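You operate a simulated robot arm through the tools that you are given. There is no shell and no other tool. Be economical: measure what you need, move in short steps, check, and stop when the job is done.

You are at the controls of a simulated two-armed robot. One attempt, no reset.

Task
Take the lid off the box on the flap top of the green table and lay it down there.

Only the result counts: the job must be done as asked and must still hold three seconds after the hand-in. Knocking over, shifting, dropping, spilling or breaking anything else fails it. A push-on lid holds only when it is set on centred and level and pressed home; a screw cap is set on level and turned clockwise until tight.

Robot
Two 7-joint arms with two-finger parallel grippers on one trunk, on a base that drives. Base frame: it is fixed to the floor where the robot stands at the start and does not move with it; the origin is under the middle of the robot, x ahead of it, y to its left, z up; the surface under the hand at the start is at about z = 0.68. Units: m, rad, N and s.
The left shoulder is at the start at [0.08, 0.131, 0.947], the right one opposite. With the tool pointing down near the work surface each hand reaches from about 0.38 to 0.84 m from the robot's upright axis, wherever it stands, measured 20 degrees to its own side. Places, roughly: box (16x10x6 cm) [0.6, 0, 0.7]. Payload 1.57 kg a hand.
Tool frame (each hand has its own): the origin (TCP) lies between the finger pads and is the grasp point; the fingertips stand 0.03 m ahead of it; z points along the fingers, y is the line along which they close. The gripper opens to 0.11 m. The fingers are 0.024 m wide and 0.012 m thick; the gripper's body (0.048 by 0.112 m) begins 0.078 m behind the TCP.
Orientation is that of the tool frame in the base frame, as [roll, pitch, yaw] about the fixed x, y, z axes, in that order (R = Rz(yaw) Ry(pitch) Rx(roll)). With the fingers straight down and closing along the base's y, the tool's x points along the base's -x, its y along +y and its z along -z.

Tools
- The arms move only by the tool jog_arm. It takes "left_motion", "right_motion" or both (then of equal length, played together; a hand with none holds still); each is a list of rows, each an object of numbers (a shift or turn left out is 0, a gripper value left out holds the last): "dx", "dy", "dz": the shift along the tool's x, y, z in m; "wx", "wy", "wz": the turn, a rotation vector about the tool's x, y, z in rad; "claw": the gripper command, from -1 (fully open) to 1 (shut), values between in proportion. In form: [{"dx": .., "dy": .., "dz": .., "wx": .., "wy": .., "wz": .., "claw": ..}, ...]. A call has 1 to 20 rows; each row is the pose to reach, as a shift and turn from the pose commanded when the call began, along the tool's axes at that moment. A row lasts 0.2 s, in which the tool goes at most 0.05 m and 0.15 rad; a call with a longer step from one row to the next is refused whole, and so is a gripper value outside its range. A pose out of reach is approached as far as the arm can. The call stops where the force on the tool passes 40 N (or 10 N more than at its start, if that is more) or the arm is blocked; 0.2 s more then pass. The fingers move at their own pace (about 0.108 m/s each) and stop on an object; they squeeze with about 36 N. The grip force told is the motor's: it shows also when the fingers shut on nothing. Time passes only in rows, and 0.2 s behind the last, so rows that repeat a pose let the fingers close. It gives the time, the measured TCP pose, the force on the tool (base axes), the opening and the grip force at its end, in the units of the frame above (readings bear some noise), with the torque about the TCP (base axes, N m) and any sound that the robot's microphone picked up.
- Cameras (640 x 400 px; columns grow to the right, rows downward): "scene" is now at [-0.0584, 0.0173, 1.4097]; the picture's right is [0.19, -0.98, 0.00], its down [-0.63, -0.12, -0.77] and it looks along [0.75, 0.15, -0.64] (base axes); focal length 284 px, centre (320, 200). "left" rides on the left gripper at [0.07, -0.016, -0.141] in its tool frame; the picture's right is [0.23, 0.97, 0.00], its down [-0.86, 0.20, -0.48] and it looks along [-0.47, 0.11, 0.88] (tool axes); focal length 222 px, centre (320, 200). "right" rides on the right gripper at [0.07, 0.016, -0.141] in its tool frame; the picture's right is [-0.23, 0.97, 0.00], its down [-0.86, -0.20, -0.48] and it looks along [-0.47, -0.11, 0.88] (tool axes); focal length 222 px, centre (320, 200). There is no depth. A picture from a camera that has moved, and an enlarged one, comes with that camera's place and axes in the base frame and with its lens.
- camera(camera): a new picture of that camera. The clock stands still meanwhile.
- base_move(legs): drives the robot by 1 to 6 legs, each [ahead, left, turn to the left] in m, m and rad, along the robot's own axes; the way and the turn of a leg run together, so that a leg with both is an arc; at most 1.5 m and 3.142 rad a leg. The arms and the cameras ride along, it lands a little off, and it stops where it bumps. It gives what a move gives.
- aim_head(pan, tilt): turns the head with the scene camera to pan (to the left, within 1.902 rad either way) and tilt (down, from -0.506 to 1.204), counted from straight ahead of the robot. It gives what a move gives.
- close_up(camera, box): a new picture of the part [left, top, right, bottom] of that camera's present view, enlarged. The clock stands still meanwhile.
- finish_job(): hands the job in; it is judged then, once.

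Go step by step. Nothing tells you exact positions but the pictures and the camera data: compare them with the known pose of the tool, close in by small moves and look again before you grip or let go. The budget is 120 turns and 100 pictures, counting those below and the enlarged ones. Unless the task says otherwise, let go and move clear before handing in, and close with one line.

The tools are called after "Request:" as a command line: name --argument value ..., lists and objects as JSON in quotes. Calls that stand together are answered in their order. jog_arm: Moves the arms, as the interface text tells. Its arguments: {"type":"object","properties":{"left_motion":{"type":"array","items":{"type":"object","properties":{"dx":{"type":"number"},"dy":{"type":"number"},"dz":{"type":"number"},"wx":{"type":"number"},"wy":{"type":"number"},"wz":{"type":"number"},"claw":{"type":"number"}}}},"right_motion":{"type":"array","items":{"type":"object","properties":{"dx":{"type":"number"},"dy":{"type":"number"},"dz":{"type":"number"},"wx":{"type":"number"},"wy":{"type":"number"},"wz":{"type":"number"},"claw":{"type":"number"}}}}},"required":[]} The other tools are called the same way: base_move (legs) drives the base; aim_head (pan, tilt) turns the head that bears the scene camera; camera (camera) takes a picture; close_up (camera, box) takes an enlarged picture of a part of a camera's view; finish_job () hands the job in.

At the start:

```text
time: 0.0
left_ee_pos: [0.5604, 0.3444, 0.9636]
left_ee_rot: [3.141, 0.001, -3.141]
left_wrist_force: [0.8, 0.6, -0.7]
left_wrist_torque: [-0.02, -0.03, -0.04]
left_gripper_width: 0.1101
left_grasp_force: 0.0
right_ee_pos: [0.5051, -0.0834, 0.9599]
right_ee_rot: [3.141, 0.001, -3.141]
right_wrist_force: [0.8, -0.7, 0.0]
right_wrist_torque: [-0.01, 0.0, 0.02]
right_gripper_width: 0.11
right_grasp_force: 0.0
robot x, y, heading: [0.0016, 0.0017, -0.0]
head pan, tilt: [0.192, 0.696]
```

scene: 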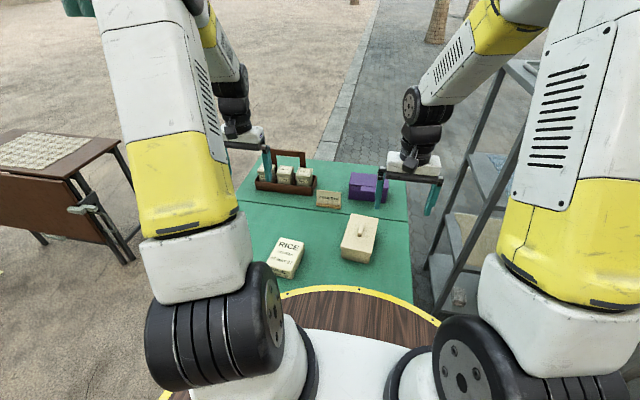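
right: 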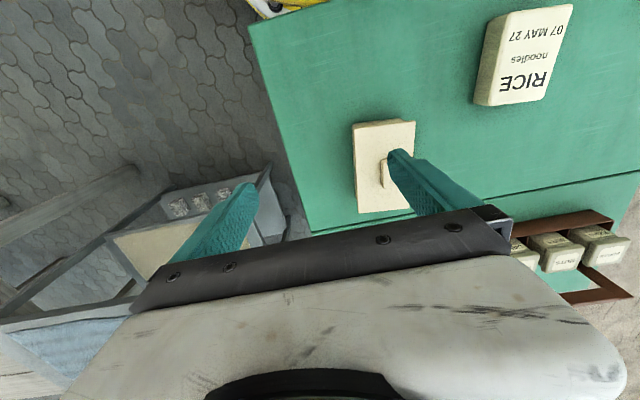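
left: 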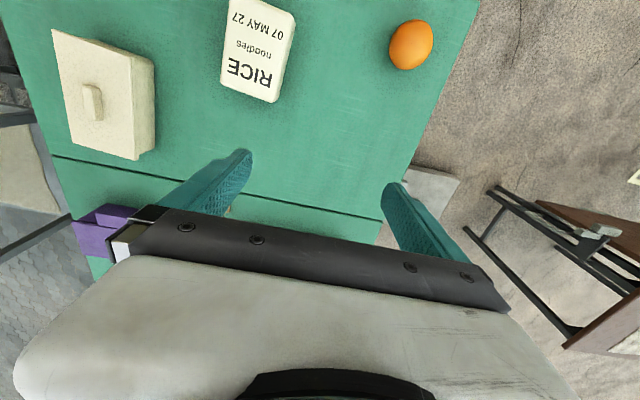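

The cream box with a knobbed lid stands near the middle of the green table. A purple box and a small sign are beyond the seam, so I'll look closer.

Request:
close_up --camera "scene" --box '[230, 130, 430, 300]'

Request:
close_up --camera "right" --box '[240, 80, 480, 230]'

Request:
close_up --camera "left" --box '[0, 0, 320, 260]'

```text
2.35 times, centred on (330, 215) of scene
camera zoom: at [-0.0584, 0.0173, 1.4097], right [0.19, -0.98, 0.0], down [-0.63, -0.12, -0.77], along [0.75, 0.15, -0.64], focal length 667 px, centre (296, 165)
```

zoom: 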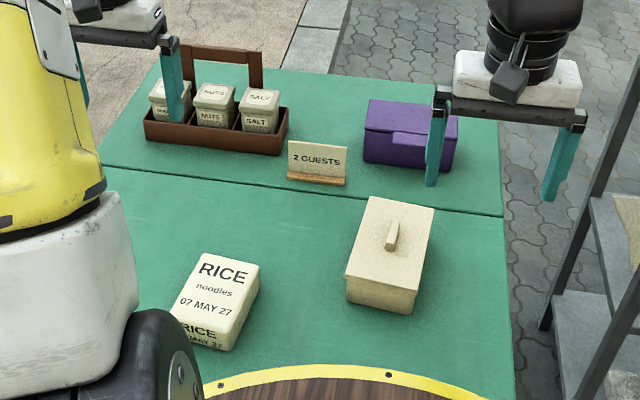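

```text
2.67 times, centred on (360, 155) of right
camera zoom: at [0.4361, -0.0676, 1.101], right [0.23, 0.97, 0.0], down [0.86, -0.2, 0.48], along [0.47, -0.11, -0.88], focal length 592 px, centre (213, 320)
```

zoom: 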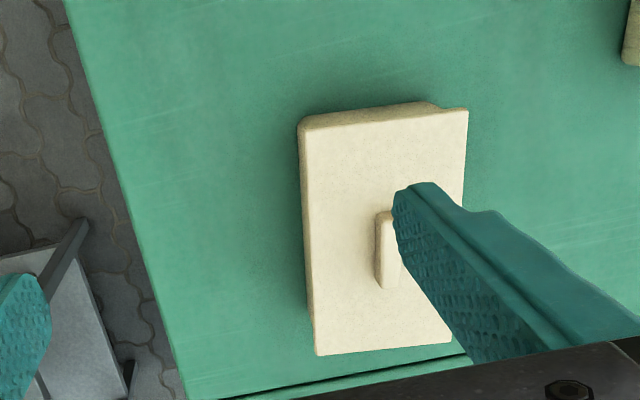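

```text
1.54 times, centred on (160, 130) of left
camera zoom: at [0.491, 0.3283, 1.1048], right [-0.23, 0.97, 0.0], down [0.86, 0.2, 0.48], along [0.47, 0.11, -0.88], focal length 342 px, centre (566, 308)
```

zoom: 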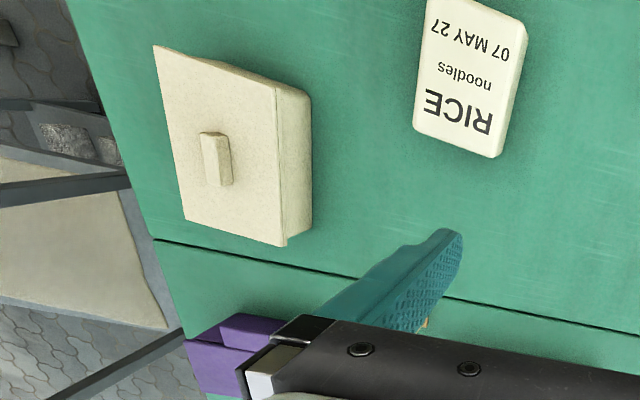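

The cream box is centred near (0.605, 0.008) with a yaw of about -0.1, and its lid top is at about z 0.73. I'll bring the right hand over the handle and move the left hand a little aside.

Request:
jog_arm --right_motion '[{"dx": -0.025, "dy": 0.023, "dz": 0.02, "wz": 0.05}, {"dx": -0.05, "dy": 0.046, "dz": 0.04, "wz": 0.1}, {"dx": -0.075, "dy": 0.069, "dz": 0.06, "wz": 0.1}, {"dx": -0.1, "dy": 0.091, "dz": 0.09, "wz": 0.1}, {"dx": -0.1, "dy": 0.091, "dz": 0.11, "wz": 0.1}, {"dx": -0.1, "dy": 0.091, "dz": 0.11, "wz": 0.1}]' --left_motion '[{"dy": 0.02, "dz": -0.02}, {"dy": 0.05, "dz": -0.04}, {"dy": 0.08, "dz": -0.06}, {"dy": 0.1, "dz": -0.08}, {"dy": 0.1, "dz": -0.08}, {"dy": 0.1, "dz": -0.08}]'

Request:
camera --camera "right"

Request:
camera --camera "scene"

Request:
camera --camera "left"

```text
time: 1.4
left_ee_pos: [0.5581, 0.4443, 1.0445]
left_ee_rot: [3.141, 0.0, 3.141]
left_wrist_force: [-0.6, -0.7, 0.2]
left_wrist_torque: [0.0, 0.03, 0.0]
left_gripper_width: 0.1099
left_grasp_force: 0.0
right_ee_pos: [0.6067, 0.0059, 0.8499]
right_ee_rot: [3.141, 0.002, 3.042]
right_wrist_force: [-0.4, -0.7, -0.5]
right_wrist_torque: [-0.01, 0.01, -0.02]
right_gripper_width: 0.1098
right_grasp_force: 0.0
robot x, y, heading: [-0.0006, 0.0024, 0.001]
head pan, tilt: [0.192, 0.696]
```

```text
93 pictures are left
camera right: at [0.539, 0.0291, 0.9904], right [0.32, 0.95, 0.0], down [0.83, -0.28, 0.48], along [0.45, -0.15, -0.88], focal length 222 px, centre (320, 200)
```

right: 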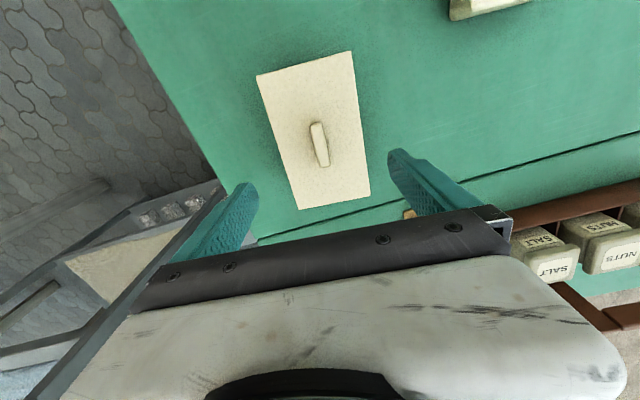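

```text
92 pictures are left
camera scene: at [-0.0584, 0.0173, 1.4097], right [0.19, -0.98, 0.0], down [-0.63, -0.12, -0.77], along [0.75, 0.15, -0.64], focal length 284 px, centre (320, 200)
```

scene: 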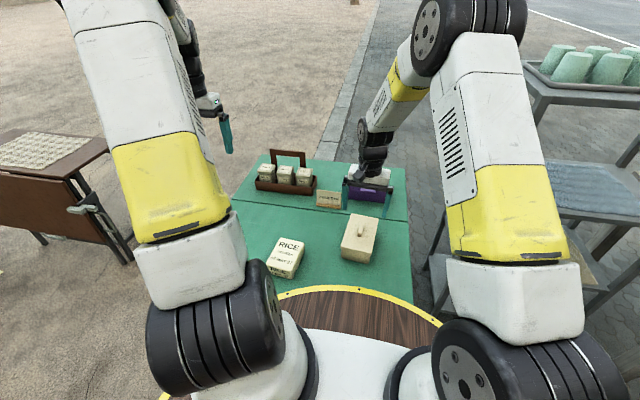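

```text
91 pictures are left
camera left: at [0.4889, 0.4284, 1.1852], right [-0.23, 0.97, 0.0], down [0.86, 0.2, 0.48], along [0.47, 0.11, -0.88], focal length 222 px, centre (320, 200)
```

left: 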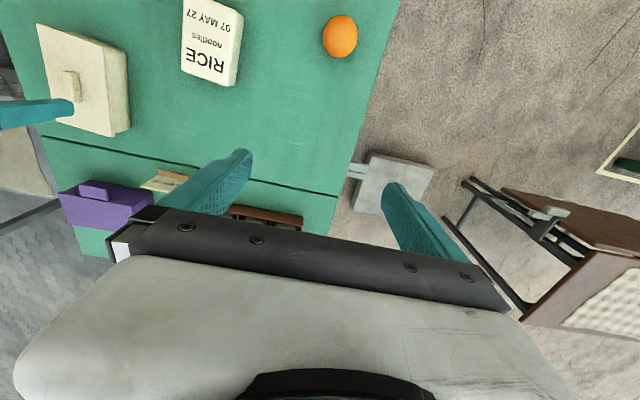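

The handle is in clear view, so I'll enlarge it to measure it more exactly.

Request:
close_up --camera "right" --box '[240, 40, 400, 220]'

Request:
close_up --camera "left" --box '[20, 10, 150, 150]'

Request:
close_up --camera "scene" --box '[310, 160, 430, 280]'

```text
2.22 times, centred on (320, 130) of right
camera zoom: at [0.539, 0.0291, 0.9904], right [0.32, 0.95, 0.0], down [0.83, -0.28, 0.48], along [0.45, -0.15, -0.88], focal length 494 px, centre (320, 356)
```

zoom: 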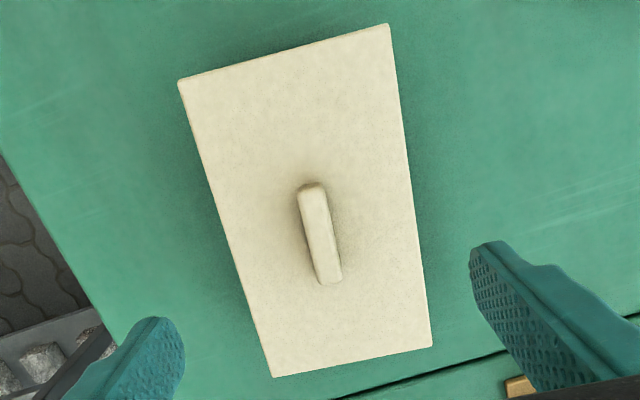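

```text
2.86 times, centred on (85, 80) of left
camera zoom: at [0.4889, 0.4284, 1.1852], right [-0.23, 0.97, 0.0], down [0.86, 0.2, 0.48], along [0.47, 0.11, -0.88], focal length 635 px, centre (991, 543)
```

zoom: 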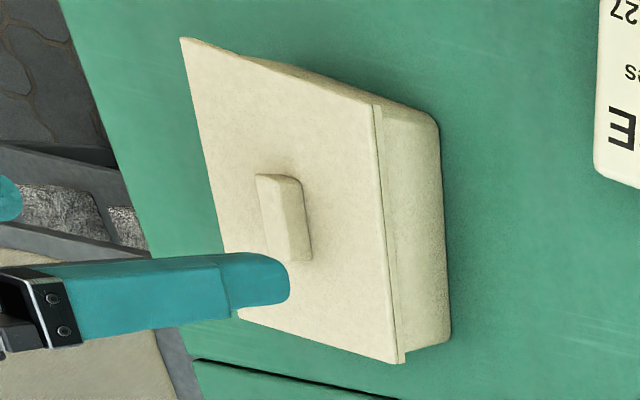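

```text
3.33 times, centred on (370, 220) of scene
camera zoom: at [-0.0584, 0.0173, 1.4097], right [0.19, -0.98, 0.0], down [-0.63, -0.12, -0.77], along [0.75, 0.15, -0.64], focal length 945 px, centre (153, 133)
```

zoom: 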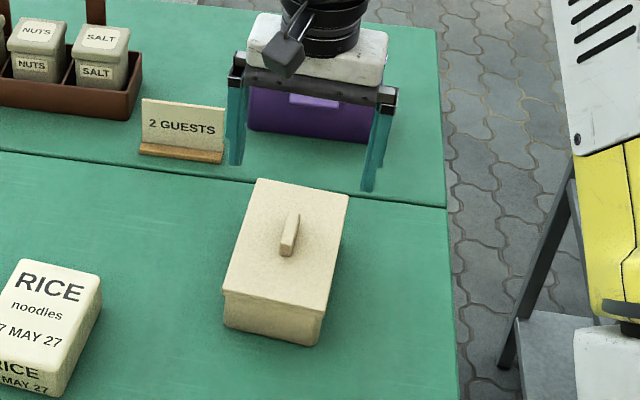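

The handle is at (0.600, 0.009), with its top at about z 0.75 and the lid top at about 0.73. I'll centre over it and go down to z 0.772, then look again.

Request:
jog_arm --right_motion '[{"dx": 0.006, "dy": 0.0035, "dz": 0.01}, {"dx": 0.006, "dy": 0.0035, "dz": 0.03}, {"dx": 0.006, "dy": 0.0035, "dz": 0.05}, {"dx": 0.006, "dy": 0.0035, "dz": 0.065}, {"dx": 0.006, "dy": 0.0035, "dz": 0.078}, {"dx": 0.006, "dy": 0.0035, "dz": 0.078}]'

Request:
camera --camera "right"

Request:
close_up --camera "left" --box '[20, 10, 150, 150]'

Request:
close_up --camera "scene" --box '[310, 160, 430, 280]'

```text
time: 2.8
left_ee_pos: [0.5592, 0.4452, 1.0439]
left_ee_rot: [-3.14, 0.0, -3.141]
left_wrist_force: [0.1, 0.1, 0.3]
left_wrist_torque: [-0.05, 0.02, 0.05]
left_gripper_width: 0.1102
left_grasp_force: 0.0
right_ee_pos: [0.599, 0.0114, 0.7725]
right_ee_rot: [-3.141, 0.0, 3.041]
right_wrist_force: [0.3, -0.1, 0.4]
right_wrist_torque: [-0.02, 0.02, -0.03]
right_gripper_width: 0.1099
right_grasp_force: 0.0
robot x, y, heading: [0.0011, -0.0007, -0.004]
head pan, tilt: [0.192, 0.696]
```

```text
87 pictures are left
camera right: at [0.5331, 0.033, 0.9124], right [0.32, 0.95, 0.0], down [0.83, -0.28, 0.48], along [0.45, -0.15, -0.88], focal length 222 px, centre (320, 200)
```

right: 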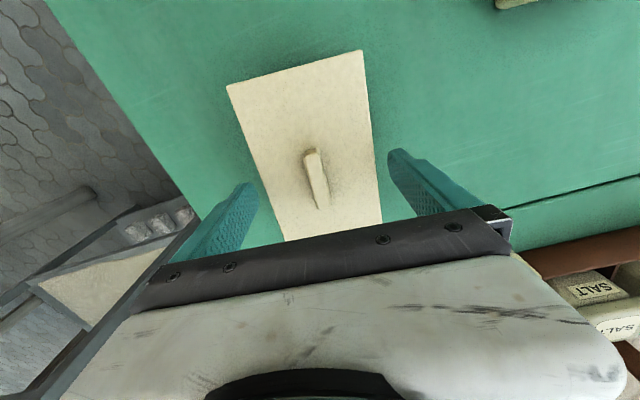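

```text
2.86 times, centred on (85, 80) of left
camera zoom: at [0.489, 0.4282, 1.1851], right [-0.23, 0.97, 0.0], down [0.86, 0.2, 0.48], along [0.47, 0.11, -0.88], focal length 635 px, centre (991, 543)
```

zoom: 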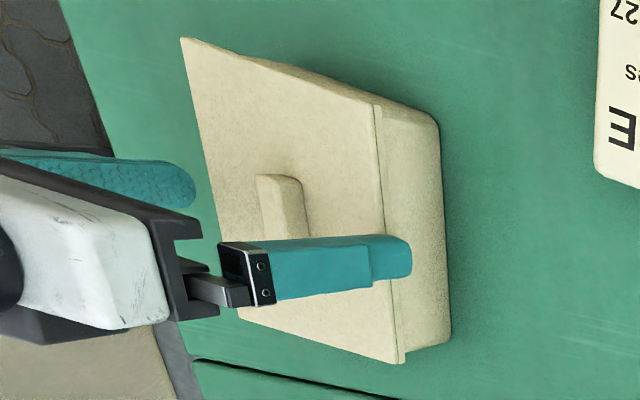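

```text
3.33 times, centred on (370, 220) of scene
camera zoom: at [-0.0584, 0.0173, 1.4097], right [0.19, -0.98, 0.0], down [-0.63, -0.12, -0.77], along [0.75, 0.15, -0.64], focal length 945 px, centre (153, 133)
```

zoom: 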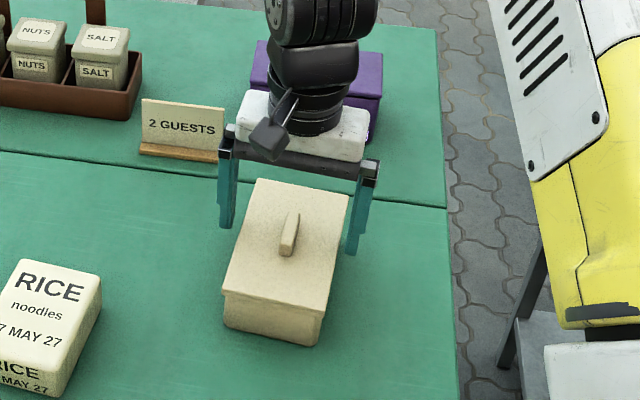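

The fingers straddle the handle and look centred. I'll lower 5 mm, partly close, and check the centring before gripping.

Request:
jog_arm --right_motion '[{"dy": -0.0015, "dz": 0.003, "claw": 0.5}, {"dy": -0.0015, "dz": 0.005, "claw": 0.5}, {"dy": -0.0015, "dz": 0.005, "claw": 0.5}]'

Request:
close_up --camera "right" --box '[220, 40, 420, 220]'

Request:
close_up --camera "scene" --box '[310, 180, 410, 250]'

```text
time: 3.6
left_ee_pos: [0.5584, 0.4442, 1.0439]
left_ee_rot: [-3.14, -0.002, -3.141]
left_wrist_force: [-0.2, 0.2, -0.1]
left_wrist_torque: [-0.02, 0.0, 0.01]
left_gripper_width: 0.1102
left_grasp_force: 0.1
right_ee_pos: [0.6014, 0.0093, 0.7661]
right_ee_rot: [3.141, 0.004, 3.043]
right_wrist_force: [1.5, 0.5, 17.3]
right_wrist_torque: [0.0, -0.15, 0.02]
right_gripper_width: 0.0355
right_grasp_force: 4.3
robot x, y, heading: [0.0007, 0.0011, 0.003]
head pan, tilt: [0.192, 0.696]
```

```text
2.22 times, centred on (320, 130) of right
camera zoom: at [0.5327, 0.0324, 0.9088], right [0.32, 0.95, 0.0], down [0.83, -0.28, 0.48], along [0.46, -0.15, -0.88], focal length 494 px, centre (320, 356)
```

zoom: 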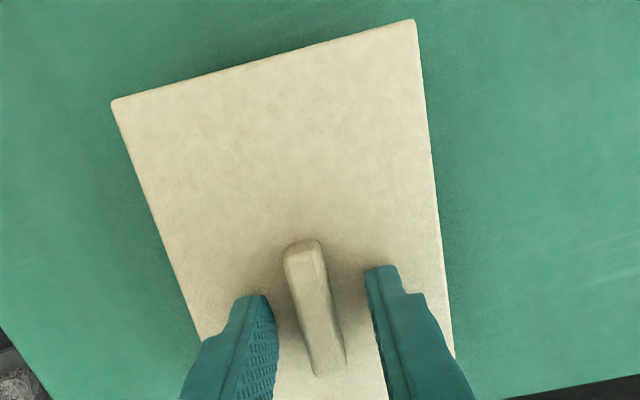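

```text
5.71 times, centred on (360, 215) of scene
camera zoom: at [-0.0588, 0.0173, 1.4097], right [0.19, -0.98, 0.0], down [-0.63, -0.12, -0.77], along [0.75, 0.15, -0.64], focal length 1620 px, centre (91, 114)
```

zoom: 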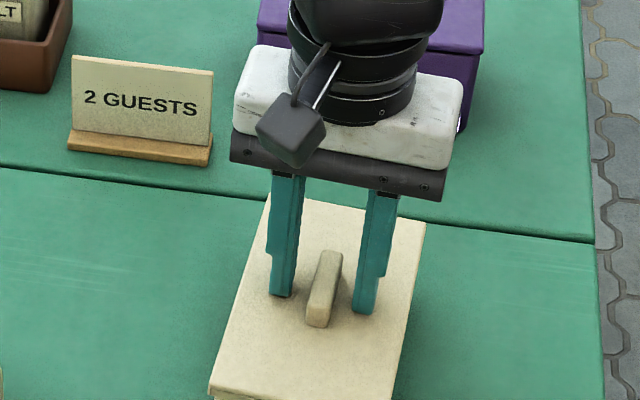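

The tips are touching the lid (17 N) and are centred on the handle. I'll back off 3 mm and close.

Request:
jog_arm --right_motion '[{"dz": -0.0035, "claw": 0.5}, {"dz": -0.0035, "claw": 0.8}, {"dz": -0.0035, "claw": 1}, {"dz": -0.0035, "claw": 1}, {"dz": -0.0035, "claw": 1}]'

Request:
close_up --camera "scene" --box '[310, 180, 410, 250]'

```text
time: 4.8
left_ee_pos: [0.5587, 0.4444, 1.0438]
left_ee_rot: [-3.142, 0.0, 3.141]
left_wrist_force: [0.4, 0.2, 0.0]
left_wrist_torque: [-0.04, 0.0, -0.01]
left_gripper_width: 0.1098
left_grasp_force: 0.1
right_ee_pos: [0.5994, 0.0091, 0.7708]
right_ee_rot: [3.141, 0.001, 3.043]
right_wrist_force: [-0.8, -0.6, 0.3]
right_wrist_torque: [0.01, 0.17, 0.03]
right_gripper_width: 0.0117
right_grasp_force: 29.0
robot x, y, heading: [-0.0002, -0.0011, -0.002]
head pan, tilt: [0.192, 0.696]
```

```text
5.71 times, centred on (360, 215) of scene
camera zoom: at [-0.0584, 0.0173, 1.4097], right [0.19, -0.98, 0.0], down [-0.63, -0.12, -0.77], along [0.75, 0.15, -0.64], focal length 1620 px, centre (91, 114)
```

zoom: 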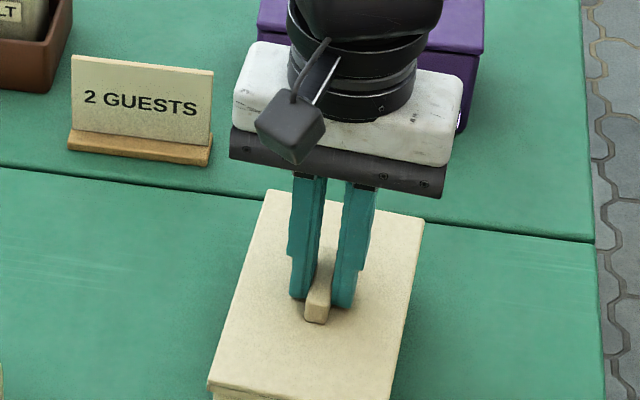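

The handle is gripped at a width of 12 mm. I'll lift slowly straight up.

Request:
jog_arm --right_motion '[{"dz": -0.005}, {"dz": -0.01}, {"dz": -0.015}, {"dz": -0.025}, {"dz": -0.025}]'

Request:
close_up --camera "scene" --box '[290, 160, 430, 280]'

Request:
camera --camera "left"

```text
time: 6.0
left_ee_pos: [0.56, 0.4443, 1.0438]
left_ee_rot: [3.141, -0.002, -3.141]
left_wrist_force: [-0.1, -0.3, -0.1]
left_wrist_torque: [-0.01, -0.02, 0.03]
left_gripper_width: 0.1097
left_grasp_force: 0.1
right_ee_pos: [0.5989, 0.01, 0.7958]
right_ee_rot: [-3.141, 0.001, 3.041]
right_wrist_force: [-0.2, 0.3, -0.4]
right_wrist_torque: [-0.02, 0.04, 0.02]
right_gripper_width: 0.0115
right_grasp_force: 29.0
robot x, y, heading: [-0.0016, -0.0006, 0.003]
head pan, tilt: [0.192, 0.696]
```

```text
3.33 times, centred on (360, 220) of scene
camera zoom: at [-0.0583, 0.0173, 1.4097], right [0.19, -0.98, 0.0], down [-0.63, -0.12, -0.77], along [0.75, 0.15, -0.64], focal length 945 px, centre (187, 133)
```

zoom: 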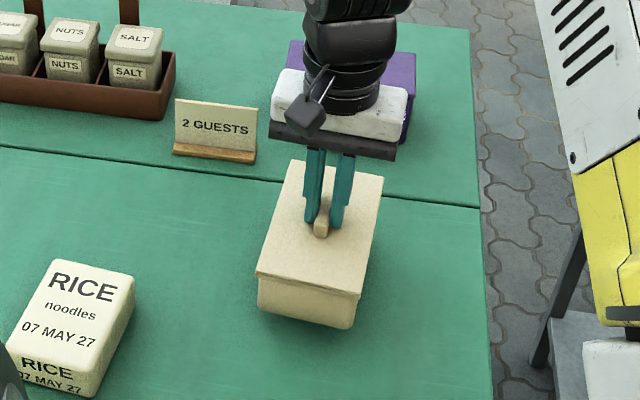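

```text
80 pictures are left
camera left: at [0.489, 0.4282, 1.185], right [-0.23, 0.97, 0.0], down [0.86, 0.2, 0.48], along [0.47, 0.11, -0.88], focal length 222 px, centre (320, 200)
```

left: 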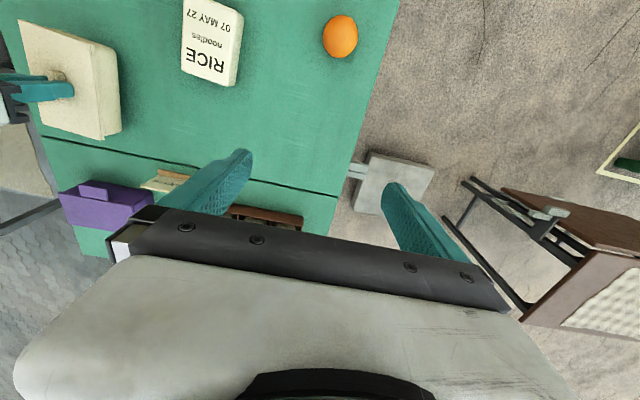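

I can't yet tell whether only the lid rose or the whole box. I'll enlarge the view.

Request:
close_up --camera "scene" --box '[330, 195, 400, 265]'

Request:
close_up --camera "left" --box '[10, 10, 150, 150]'

```text
5.71 times, centred on (365, 230) of scene
camera zoom: at [-0.0583, 0.0173, 1.4097], right [0.19, -0.98, 0.0], down [-0.63, -0.12, -0.77], along [0.75, 0.15, -0.64], focal length 1620 px, centre (63, 29)
```

zoom: 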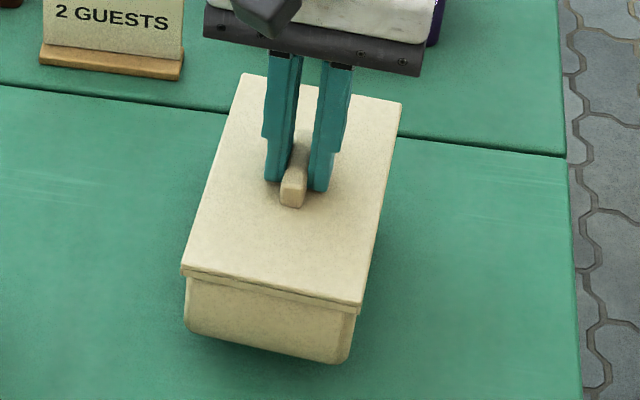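

```text
2.86 times, centred on (80, 80) of left
camera zoom: at [0.489, 0.4282, 1.185], right [-0.23, 0.97, 0.0], down [0.86, 0.2, 0.48], along [0.47, 0.11, -0.88], focal length 635 px, centre (1006, 543)
```

zoom: 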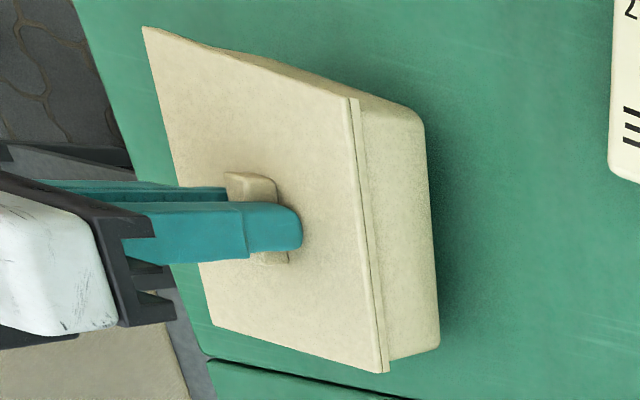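

The whole box came up because the push-on lid holds tight. I'll set it back exactly where it was. The left hand will then have to hold the box body while the right pulls, so I'll look at the space in front of the box.

Request:
jog_arm --right_motion '[{"dz": 0.008}, {"dz": 0.016}, {"dz": 0.021}, {"dz": 0.0245}, {"dz": 0.025}, {"dz": 0.025}]'

Request:
aim_head --pan 0.1 --tilt 1.0

Request:
camera --camera "scene"

```text
time: 7.4
left_ee_pos: [0.5592, 0.4451, 1.0432]
left_ee_rot: [3.141, 0.0, 3.141]
left_wrist_force: [0.0, -0.2, -0.3]
left_wrist_torque: [0.0, 0.01, 0.0]
left_gripper_width: 0.1099
left_grasp_force: 0.0
right_ee_pos: [0.5989, 0.0099, 0.7704]
right_ee_rot: [-3.14, -0.002, 3.041]
right_wrist_force: [-1.3, -0.6, 1.1]
right_wrist_torque: [0.05, 0.2, 0.0]
right_gripper_width: 0.0112
right_grasp_force: 28.7
robot x, y, heading: [0.0018, 0.0027, -0.001]
head pan, tilt: [0.192, 0.696]
```

```text
time: 8.2
left_ee_pos: [0.5588, 0.445, 1.0426]
left_ee_rot: [3.14, 0.001, 3.141]
left_wrist_force: [-0.3, -0.9, 0.1]
left_wrist_torque: [-0.02, 0.0, 0.02]
left_gripper_width: 0.1099
left_grasp_force: 0.0
right_ee_pos: [0.6007, 0.0098, 0.7699]
right_ee_rot: [-3.141, 0.002, 3.042]
right_wrist_force: [0.2, -0.2, -0.5]
right_wrist_torque: [0.02, 0.11, 0.05]
right_gripper_width: 0.0116
right_grasp_force: 29.3
robot x, y, heading: [0.0015, 0.0001, 0.0]
head pan, tilt: [0.099, 1.0]
```

```text
77 pictures are left
camera scene: at [-0.0725, 0.008, 1.3861], right [0.1, -0.99, 0.0], down [-0.84, -0.08, -0.54], along [0.54, 0.05, -0.84], focal length 284 px, centre (320, 200)
```

scene: 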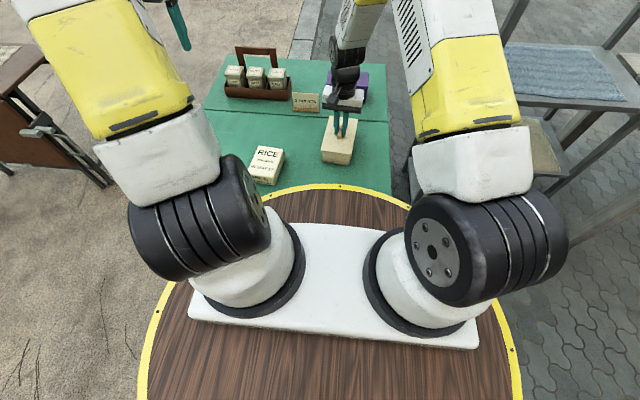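

The box is back down. The robot's own disc sits close in front of it, so a flat left-hand approach needs more room. I'll release, lift clear and drive back about 0.14 m.

Request:
jog_arm --right_motion '[{"claw": 0.4}, {"claw": 0.4}, {"claw": 0.4}, {"dz": -0.03, "claw": 0.4}, {"dz": -0.07, "claw": 0.4}, {"dz": -0.11, "claw": 0.4}, {"dz": -0.11, "claw": 0.4}]'

Request:
base_move --legs '[[-0.14, 0, 0]]'

Request:
aim_head --pan 0.1 --tilt 0.75

Request:
camera --camera "scene"

Request:
camera --camera "right"

Request:
camera --camera "left"

```text
time: 9.8
left_ee_pos: [0.5586, 0.4441, 1.0435]
left_ee_rot: [3.141, 0.002, -3.142]
left_wrist_force: [-0.2, 0.5, -0.7]
left_wrist_torque: [0.0, 0.04, -0.02]
left_gripper_width: 0.11
left_grasp_force: 0.0
right_ee_pos: [0.5974, 0.0109, 0.8794]
right_ee_rot: [-3.14, 0.0, 3.041]
right_wrist_force: [0.6, 0.3, -0.1]
right_wrist_torque: [-0.01, -0.02, 0.01]
right_gripper_width: 0.0329
right_grasp_force: 0.0
robot x, y, heading: [-0.0004, 0.0005, -0.002]
head pan, tilt: [0.099, 1.0]
```

```text
time: 11.1
left_ee_pos: [0.421, 0.4447, 1.0441]
left_ee_rot: [3.141, 0.001, -3.141]
left_wrist_force: [0.5, -0.8, -0.4]
left_wrist_torque: [0.01, 0.03, 0.02]
left_gripper_width: 0.11
left_grasp_force: 0.1
right_ee_pos: [0.4601, 0.0095, 0.8793]
right_ee_rot: [-3.14, -0.001, 3.043]
right_wrist_force: [-0.1, 1.0, 0.5]
right_wrist_torque: [-0.04, -0.03, 0.0]
right_gripper_width: 0.033
right_grasp_force: 0.0
robot x, y, heading: [-0.1351, 0.0008, 0.0]
head pan, tilt: [0.099, 1.0]
```

```text
time: 11.9
left_ee_pos: [0.4219, 0.4445, 1.0435]
left_ee_rot: [-3.14, 0.001, -3.141]
left_wrist_force: [0.2, -0.2, -0.2]
left_wrist_torque: [-0.03, 0.0, -0.02]
left_gripper_width: 0.1101
left_grasp_force: 0.0
right_ee_pos: [0.4594, 0.0091, 0.8795]
right_ee_rot: [-3.14, 0.0, 3.042]
right_wrist_force: [-0.4, -0.6, 0.5]
right_wrist_torque: [-0.01, -0.01, 0.03]
right_gripper_width: 0.0329
right_grasp_force: 0.1
robot x, y, heading: [-0.133, 0.0035, -0.0]
head pan, tilt: [0.099, 0.75]
```

```text
76 pictures are left
camera scene: at [-0.1974, 0.0094, 1.4051], right [0.1, -1.0, 0.0], down [-0.68, -0.07, -0.73], along [0.73, 0.07, -0.68], focal length 284 px, centre (320, 200)
```

scene: 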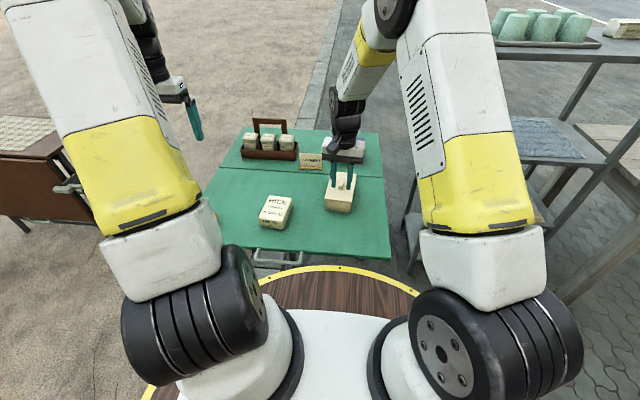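

```text
75 pictures are left
camera right: at [0.3931, 0.0329, 1.0206], right [0.32, 0.95, 0.0], down [0.83, -0.28, 0.48], along [0.45, -0.15, -0.88], focal length 222 px, centre (320, 200)
```

right: 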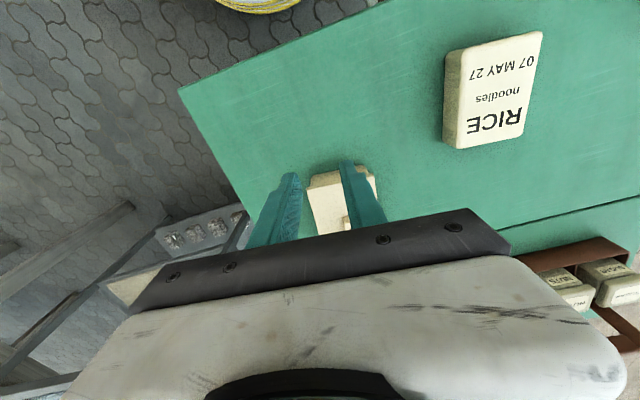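

```text
74 pictures are left
camera left: at [0.3511, 0.4281, 1.1851], right [-0.23, 0.97, 0.0], down [0.86, 0.2, 0.48], along [0.47, 0.11, -0.88], focal length 222 px, centre (320, 200)
```

left: 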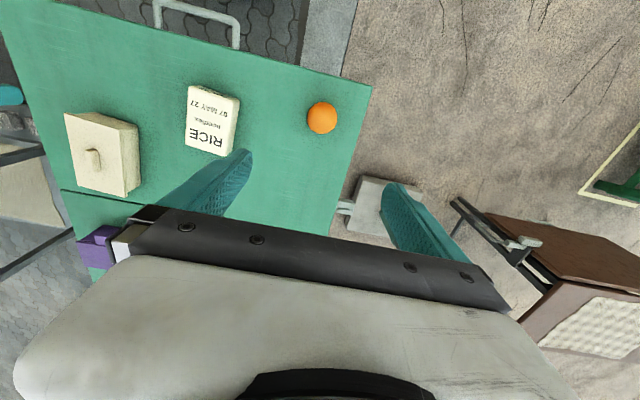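

Room is clear now. The right hand goes back above the handle but high, and the left hand tilts forward by 60° and comes to the near side of the box.

Request:
jog_arm --right_motion '[{"dx": -0.02, "dz": -0.02}, {"dx": -0.045, "dy": 0.003, "dz": -0.04}, {"dx": -0.07, "dy": 0.006, "dz": -0.06}, {"dx": -0.1, "dy": 0.01, "dz": -0.08}, {"dx": -0.125, "dy": 0.012, "dz": -0.08}, {"dx": -0.139, "dy": 0.0135, "dz": -0.08}, {"dx": -0.139, "dy": 0.0135, "dz": -0.08}, {"dx": -0.139, "dy": 0.0135, "dz": -0.08}, {"dx": -0.139, "dy": 0.0135, "dz": -0.08}]' --left_motion '[{"dx": 0.0025, "dy": -0.03, "dz": 0.015, "wx": 0.0065, "wy": -0.1307, "wz": 0.0113}, {"dx": 0.005, "dy": -0.06, "dz": 0.03, "wx": 0.0131, "wy": -0.2614, "wz": 0.0226}, {"dx": 0.0075, "dy": -0.09, "dz": 0.045, "wx": 0.0196, "wy": -0.3921, "wz": 0.034}, {"dx": 0.01, "dy": -0.12, "dz": 0.06, "wx": 0.0262, "wy": -0.5229, "wz": 0.0453}, {"dx": 0.0125, "dy": -0.15, "dz": 0.075, "wx": 0.0327, "wy": -0.6536, "wz": 0.0566}, {"dx": 0.015, "dy": -0.18, "dz": 0.09, "wx": 0.0392, "wy": -0.7843, "wz": 0.068}, {"dx": 0.0175, "dy": -0.21, "dz": 0.105, "wx": 0.0458, "wy": -0.915, "wz": 0.0793}, {"dx": 0.02, "dy": -0.25, "dz": 0.12, "wx": 0.0523, "wy": -1.0457, "wz": 0.0906}, {"dx": 0.02, "dy": -0.25, "dz": 0.12, "wx": 0.0523, "wy": -1.0457, "wz": 0.0906}]'

Request:
camera --camera "scene"

Request:
camera --camera "left"

Request:
camera --camera "right"

```text
time: 13.9
left_ee_pos: [0.4275, 0.2013, 0.9193]
left_ee_rot: [3.141, 1.048, 3.04]
left_wrist_force: [-0.5, -0.2, 0.6]
left_wrist_torque: [0.01, 0.0, 0.03]
left_gripper_width: 0.1097
left_grasp_force: 0.0
left hand out of reach, approached as far as the arm can: row 8, 9
right_ee_pos: [0.5998, 0.0085, 0.9604]
right_ee_rot: [3.141, 0.0, 3.042]
right_wrist_force: [-0.3, 1.2, 0.4]
right_wrist_torque: [0.02, 0.0, 0.01]
right_gripper_width: 0.0331
right_grasp_force: 0.0
robot x, y, heading: [-0.1352, -0.0003, -0.003]
head pan, tilt: [0.099, 0.75]
```

```text
73 pictures are left
camera scene: at [-0.1974, 0.0093, 1.4052], right [0.1, -1.0, 0.0], down [-0.68, -0.07, -0.73], along [0.73, 0.07, -0.68], focal length 284 px, centre (320, 200)
```

scene: 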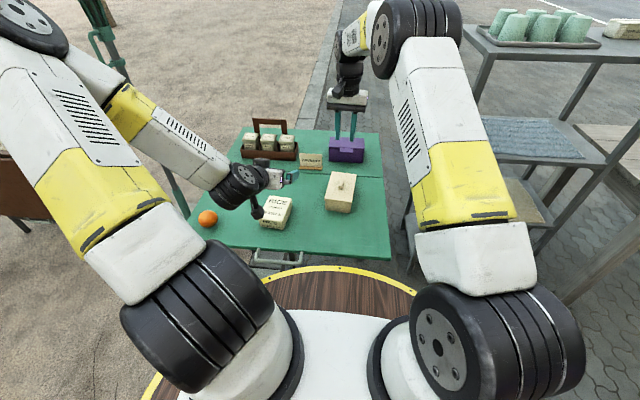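

```text
72 pictures are left
camera left: at [0.2689, 0.2004, 0.9289], right [-0.01, 0.98, -0.2], down [0.03, 0.2, 0.98], along [1.0, 0.01, -0.04], focal length 222 px, centre (320, 200)
```

left: 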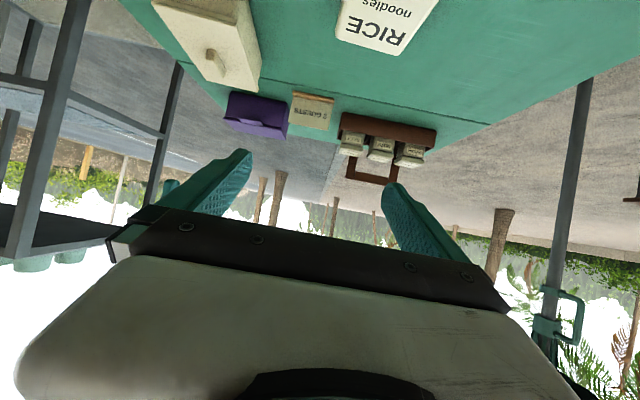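

```text
71 pictures are left
camera right: at [0.5324, 0.0321, 1.1013], right [0.32, 0.95, 0.0], down [0.83, -0.28, 0.48], along [0.45, -0.15, -0.88], focal length 222 px, centre (320, 200)
```

right: 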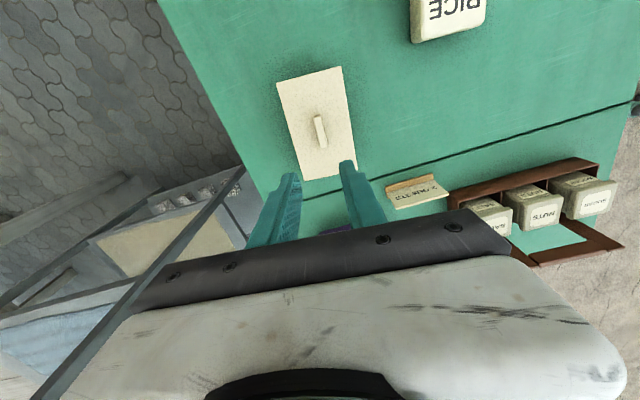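

The left hand is tilted as planned. I'll bring it to the near side of the box, still high.

Request:
jog_arm --left_motion '[{"dx": 0.005, "dy": -0.03, "dz": 0.02}, {"dx": 0.02, "dy": -0.06, "dz": 0.04}, {"dx": 0.035, "dy": -0.09, "dz": 0.055}, {"dx": 0.05, "dy": -0.12, "dz": 0.07}, {"dx": 0.065, "dy": -0.15, "dz": 0.085}, {"dx": 0.08, "dy": -0.173, "dz": 0.098}, {"dx": 0.08, "dy": -0.173, "dz": 0.098}]'

Request:
camera --camera "scene"

Request:
camera --camera "left"

Request:
camera --camera "right"

```text
time: 15.5
left_ee_pos: [0.4538, 0.0254, 0.8017]
left_ee_rot: [3.14, 1.047, 3.043]
left_wrist_force: [0.4, 0.3, -0.9]
left_wrist_torque: [0.01, -0.03, 0.0]
left_gripper_width: 0.11
left_grasp_force: 0.0
right_ee_pos: [0.5994, 0.0075, 0.9594]
right_ee_rot: [3.141, -0.001, 3.041]
right_wrist_force: [0.1, 0.7, -0.5]
right_wrist_torque: [0.0, -0.01, 0.02]
right_gripper_width: 0.033
right_grasp_force: 0.0
robot x, y, heading: [-0.1407, 0.0009, -0.0]
head pan, tilt: [0.099, 0.75]
```

```text
70 pictures are left
camera scene: at [-0.1973, 0.0093, 1.4052], right [0.1, -1.0, 0.0], down [-0.68, -0.07, -0.73], along [0.73, 0.07, -0.68], focal length 284 px, centre (320, 200)
```

scene: 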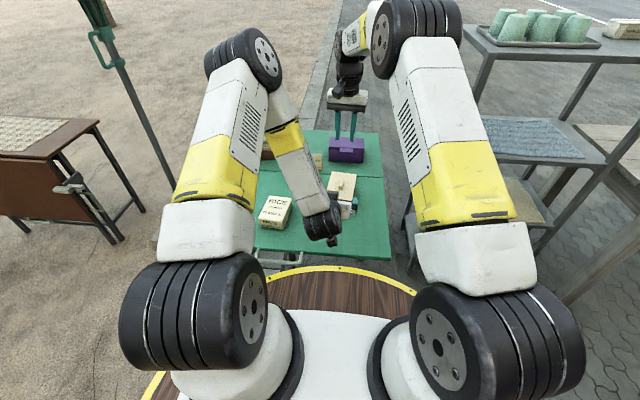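

```text
69 pictures are left
camera left: at [0.2963, 0.0245, 0.8122], right [-0.02, 0.98, -0.2], down [0.03, 0.2, 0.98], along [1.0, 0.01, -0.04], focal length 222 px, centre (320, 200)
```

left: 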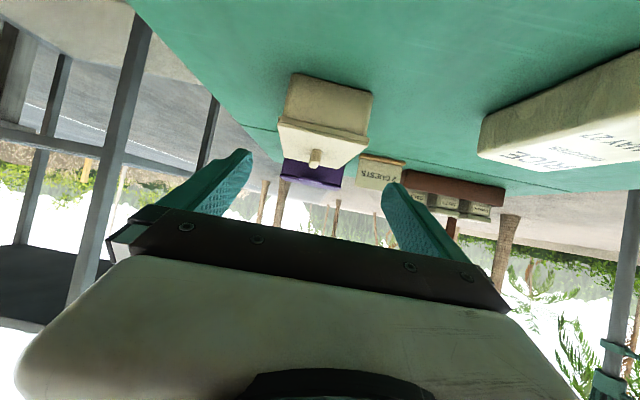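

```text
68 pictures are left
camera right: at [0.5325, 0.032, 1.1013], right [0.32, 0.95, 0.0], down [0.83, -0.28, 0.48], along [0.45, -0.15, -0.88], focal length 222 px, centre (320, 200)
```

right: 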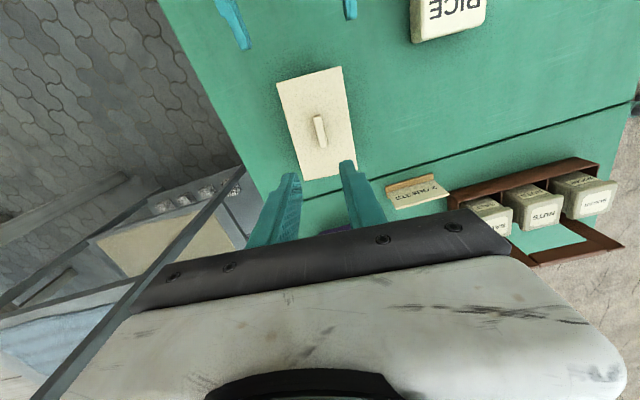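

Good: both hands see the box well. I'll measure the box body and its position once more.

Request:
close_up --camera "left" --box '[260, 60, 390, 180]'

Request:
close_up --camera "right" --box '[200, 0, 380, 190]'

```text
3.33 times, centred on (325, 120) of left
camera zoom: at [0.2963, 0.0245, 0.8122], right [-0.02, 0.98, -0.2], down [0.03, 0.2, 0.98], along [1.0, 0.01, -0.04], focal length 740 px, centre (303, 467)
```

zoom: 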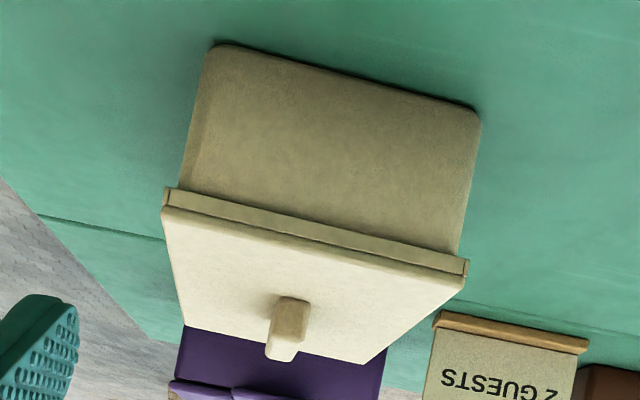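

```text
2.11 times, centred on (290, 95) of right
camera zoom: at [0.5325, 0.032, 1.1013], right [0.32, 0.95, 0.0], down [0.83, -0.28, 0.48], along [0.45, -0.15, -0.88], focal length 468 px, centre (383, 421)
```

zoom: 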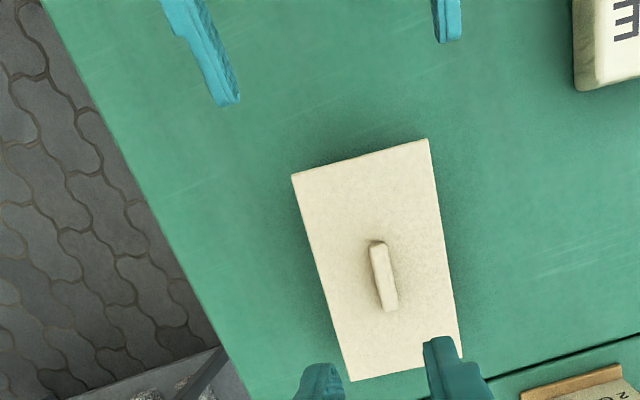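

The body is about 8.7 cm wide, the rim's underside is at z 0.730 and the table is at 0.68. I'll slide the left fingers in along the tilted axis, straddling the near end below the rim.

Request:
jog_arm --left_motion '[{"dx": 0.02, "dy": -0.001, "dz": 0.01}, {"dx": 0.042, "dy": -0.0013, "dz": 0.03}, {"dx": 0.042, "dy": -0.0013, "dz": 0.05}, {"dx": 0.042, "dy": -0.0013, "dz": 0.07}, {"dx": 0.042, "dy": -0.0013, "dz": 0.08}, {"dx": 0.042, "dy": -0.0013, "dz": 0.08}]'

Request:
camera --camera "left"

Request:
close_up --camera "right" --box '[200, 0, 380, 190]'

```text
time: 16.9
left_ee_pos: [0.5012, 0.0202, 0.7257]
left_ee_rot: [3.14, 1.044, 3.042]
left_wrist_force: [-0.2, 0.8, 0.5]
left_wrist_torque: [0.0, -0.01, 0.05]
left_gripper_width: 0.11
left_grasp_force: 0.0
right_ee_pos: [0.5994, 0.0094, 0.9593]
right_ee_rot: [-3.141, 0.0, 3.041]
right_wrist_force: [-0.3, -0.7, -0.6]
right_wrist_torque: [0.02, 0.02, 0.02]
right_gripper_width: 0.0329
right_grasp_force: 0.0
robot x, y, heading: [-0.1385, -0.0011, 0.0]
head pan, tilt: [0.099, 0.75]
```

```text
65 pictures are left
camera left: at [0.3434, 0.019, 0.7356], right [-0.02, 0.98, -0.2], down [0.03, 0.2, 0.98], along [1.0, 0.01, -0.04], focal length 222 px, centre (320, 200)
```

left: 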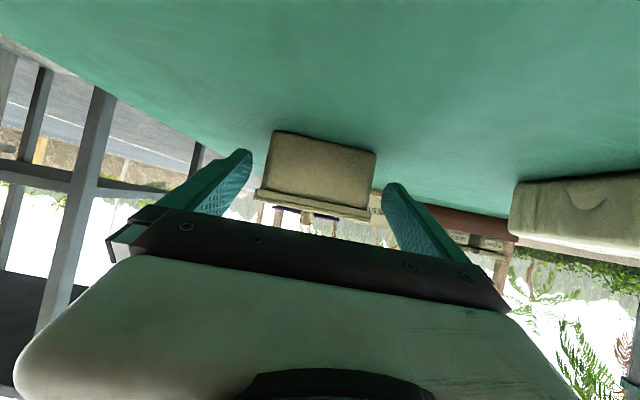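

```text
2.11 times, centred on (290, 95) of right
camera zoom: at [0.5325, 0.032, 1.1012], right [0.32, 0.95, 0.0], down [0.83, -0.28, 0.48], along [0.45, -0.15, -0.88], focal length 468 px, centre (383, 421)
```

zoom: 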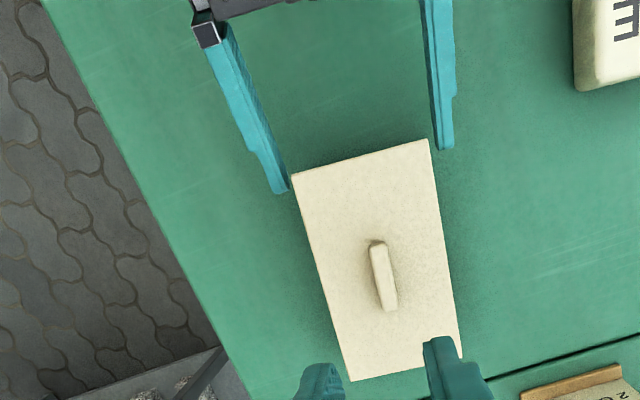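

The fingers straddle the near end evenly. I'll advance the last 3 cm.

Request:
jog_arm --left_motion '[{"dz": 0.01}, {"dz": 0.02}, {"dz": 0.03}, {"dz": 0.03}]'

Request:
close_up --camera "left" --box '[220, 80, 440, 240]'

Request:
close_up --camera "right" --box '[200, 0, 380, 190]'

```text
time: 17.9
left_ee_pos: [0.5283, 0.0164, 0.7089]
left_ee_rot: [3.141, 1.047, 3.043]
left_wrist_force: [0.0, 0.1, -0.1]
left_wrist_torque: [0.01, 0.0, 0.03]
left_gripper_width: 0.1101
left_grasp_force: 0.0
right_ee_pos: [0.5997, 0.0082, 0.9607]
right_ee_rot: [3.141, 0.001, 3.043]
right_wrist_force: [-0.1, -0.2, 0.3]
right_wrist_torque: [-0.04, 0.0, -0.03]
right_gripper_width: 0.0331
right_grasp_force: 0.1
robot x, y, heading: [-0.136, 0.0003, 0.0]
head pan, tilt: [0.099, 0.75]
```

```text
2.50 times, centred on (330, 160) of left
camera zoom: at [0.3701, 0.0149, 0.7196], right [-0.02, 0.98, -0.2], down [0.03, 0.2, 0.98], along [1.0, 0.01, -0.04], focal length 555 px, centre (295, 300)
```

zoom: 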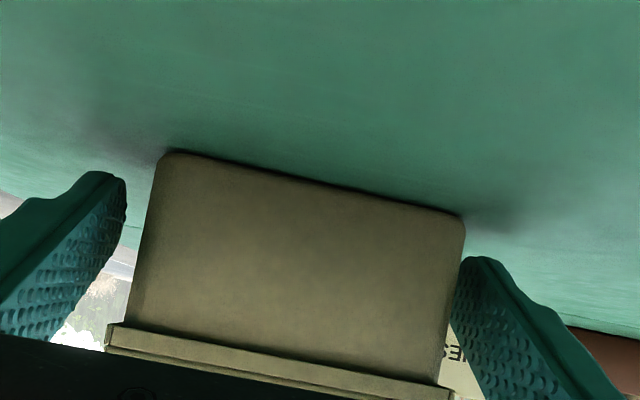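

```text
2.11 times, centred on (290, 95) of right
camera zoom: at [0.5325, 0.032, 1.1013], right [0.32, 0.95, 0.0], down [0.83, -0.28, 0.48], along [0.45, -0.15, -0.88], focal length 468 px, centre (383, 421)
```

zoom: 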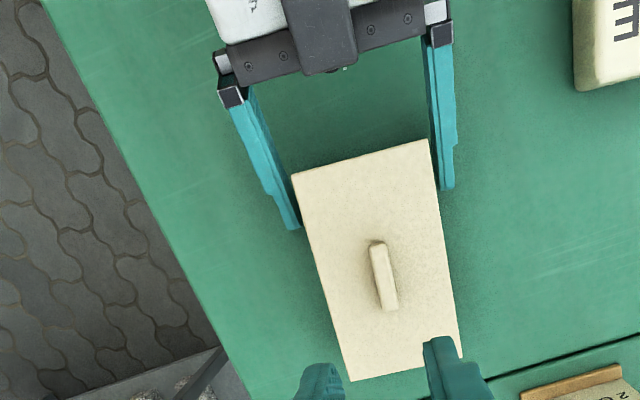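

The fingers are in below the rim, and the box looks 1–2 mm towards +y of their middle. I'll shift by that much and close partway to check.

Request:
jog_arm --left_motion '[{"dy": 0.0018, "claw": -0.8}, {"dy": 0.0018, "claw": -0.7}, {"dy": 0.0018, "claw": -0.68}, {"dy": 0.0018, "claw": -0.68}]'

Request:
close_up --camera "left" --box '[220, 80, 440, 240]'

Request:
close_up --camera "right" --box '[200, 0, 380, 190]'

```text
time: 18.9
left_ee_pos: [0.5267, 0.0175, 0.71]
left_ee_rot: [-3.141, 1.046, 3.043]
left_wrist_force: [-0.8, -0.9, -0.2]
left_wrist_torque: [0.04, 0.0, 0.0]
left_gripper_width: 0.0926
left_grasp_force: 0.0
right_ee_pos: [0.5992, 0.0096, 0.9594]
right_ee_rot: [-3.142, -0.001, 3.044]
right_wrist_force: [-1.0, 0.3, 0.3]
right_wrist_torque: [0.0, 0.04, 0.01]
right_gripper_width: 0.0328
right_grasp_force: 0.1
robot x, y, heading: [-0.1386, -0.0004, -0.003]
head pan, tilt: [0.099, 0.75]
```

```text
2.50 times, centred on (330, 160) of left
camera zoom: at [0.3695, 0.017, 0.7199], right [-0.02, 0.98, -0.2], down [0.03, 0.2, 0.98], along [1.0, 0.01, -0.04], focal length 555 px, centre (295, 300)
```

zoom: 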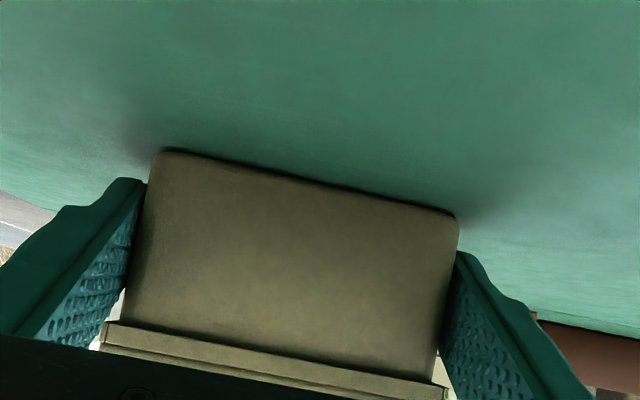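

```text
2.11 times, centred on (290, 95) of right
camera zoom: at [0.5325, 0.032, 1.1012], right [0.32, 0.95, 0.0], down [0.83, -0.28, 0.48], along [0.45, -0.15, -0.88], focal length 468 px, centre (383, 421)
```

zoom: 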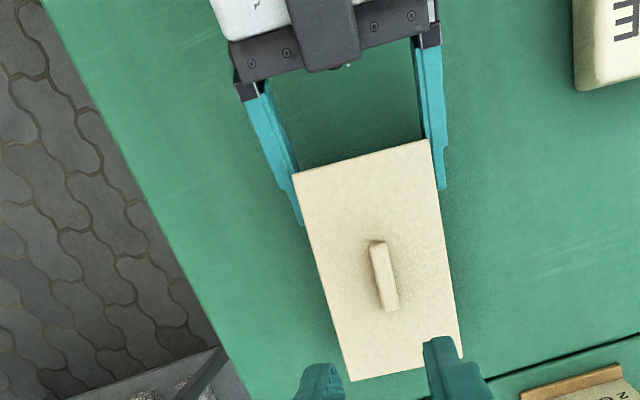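

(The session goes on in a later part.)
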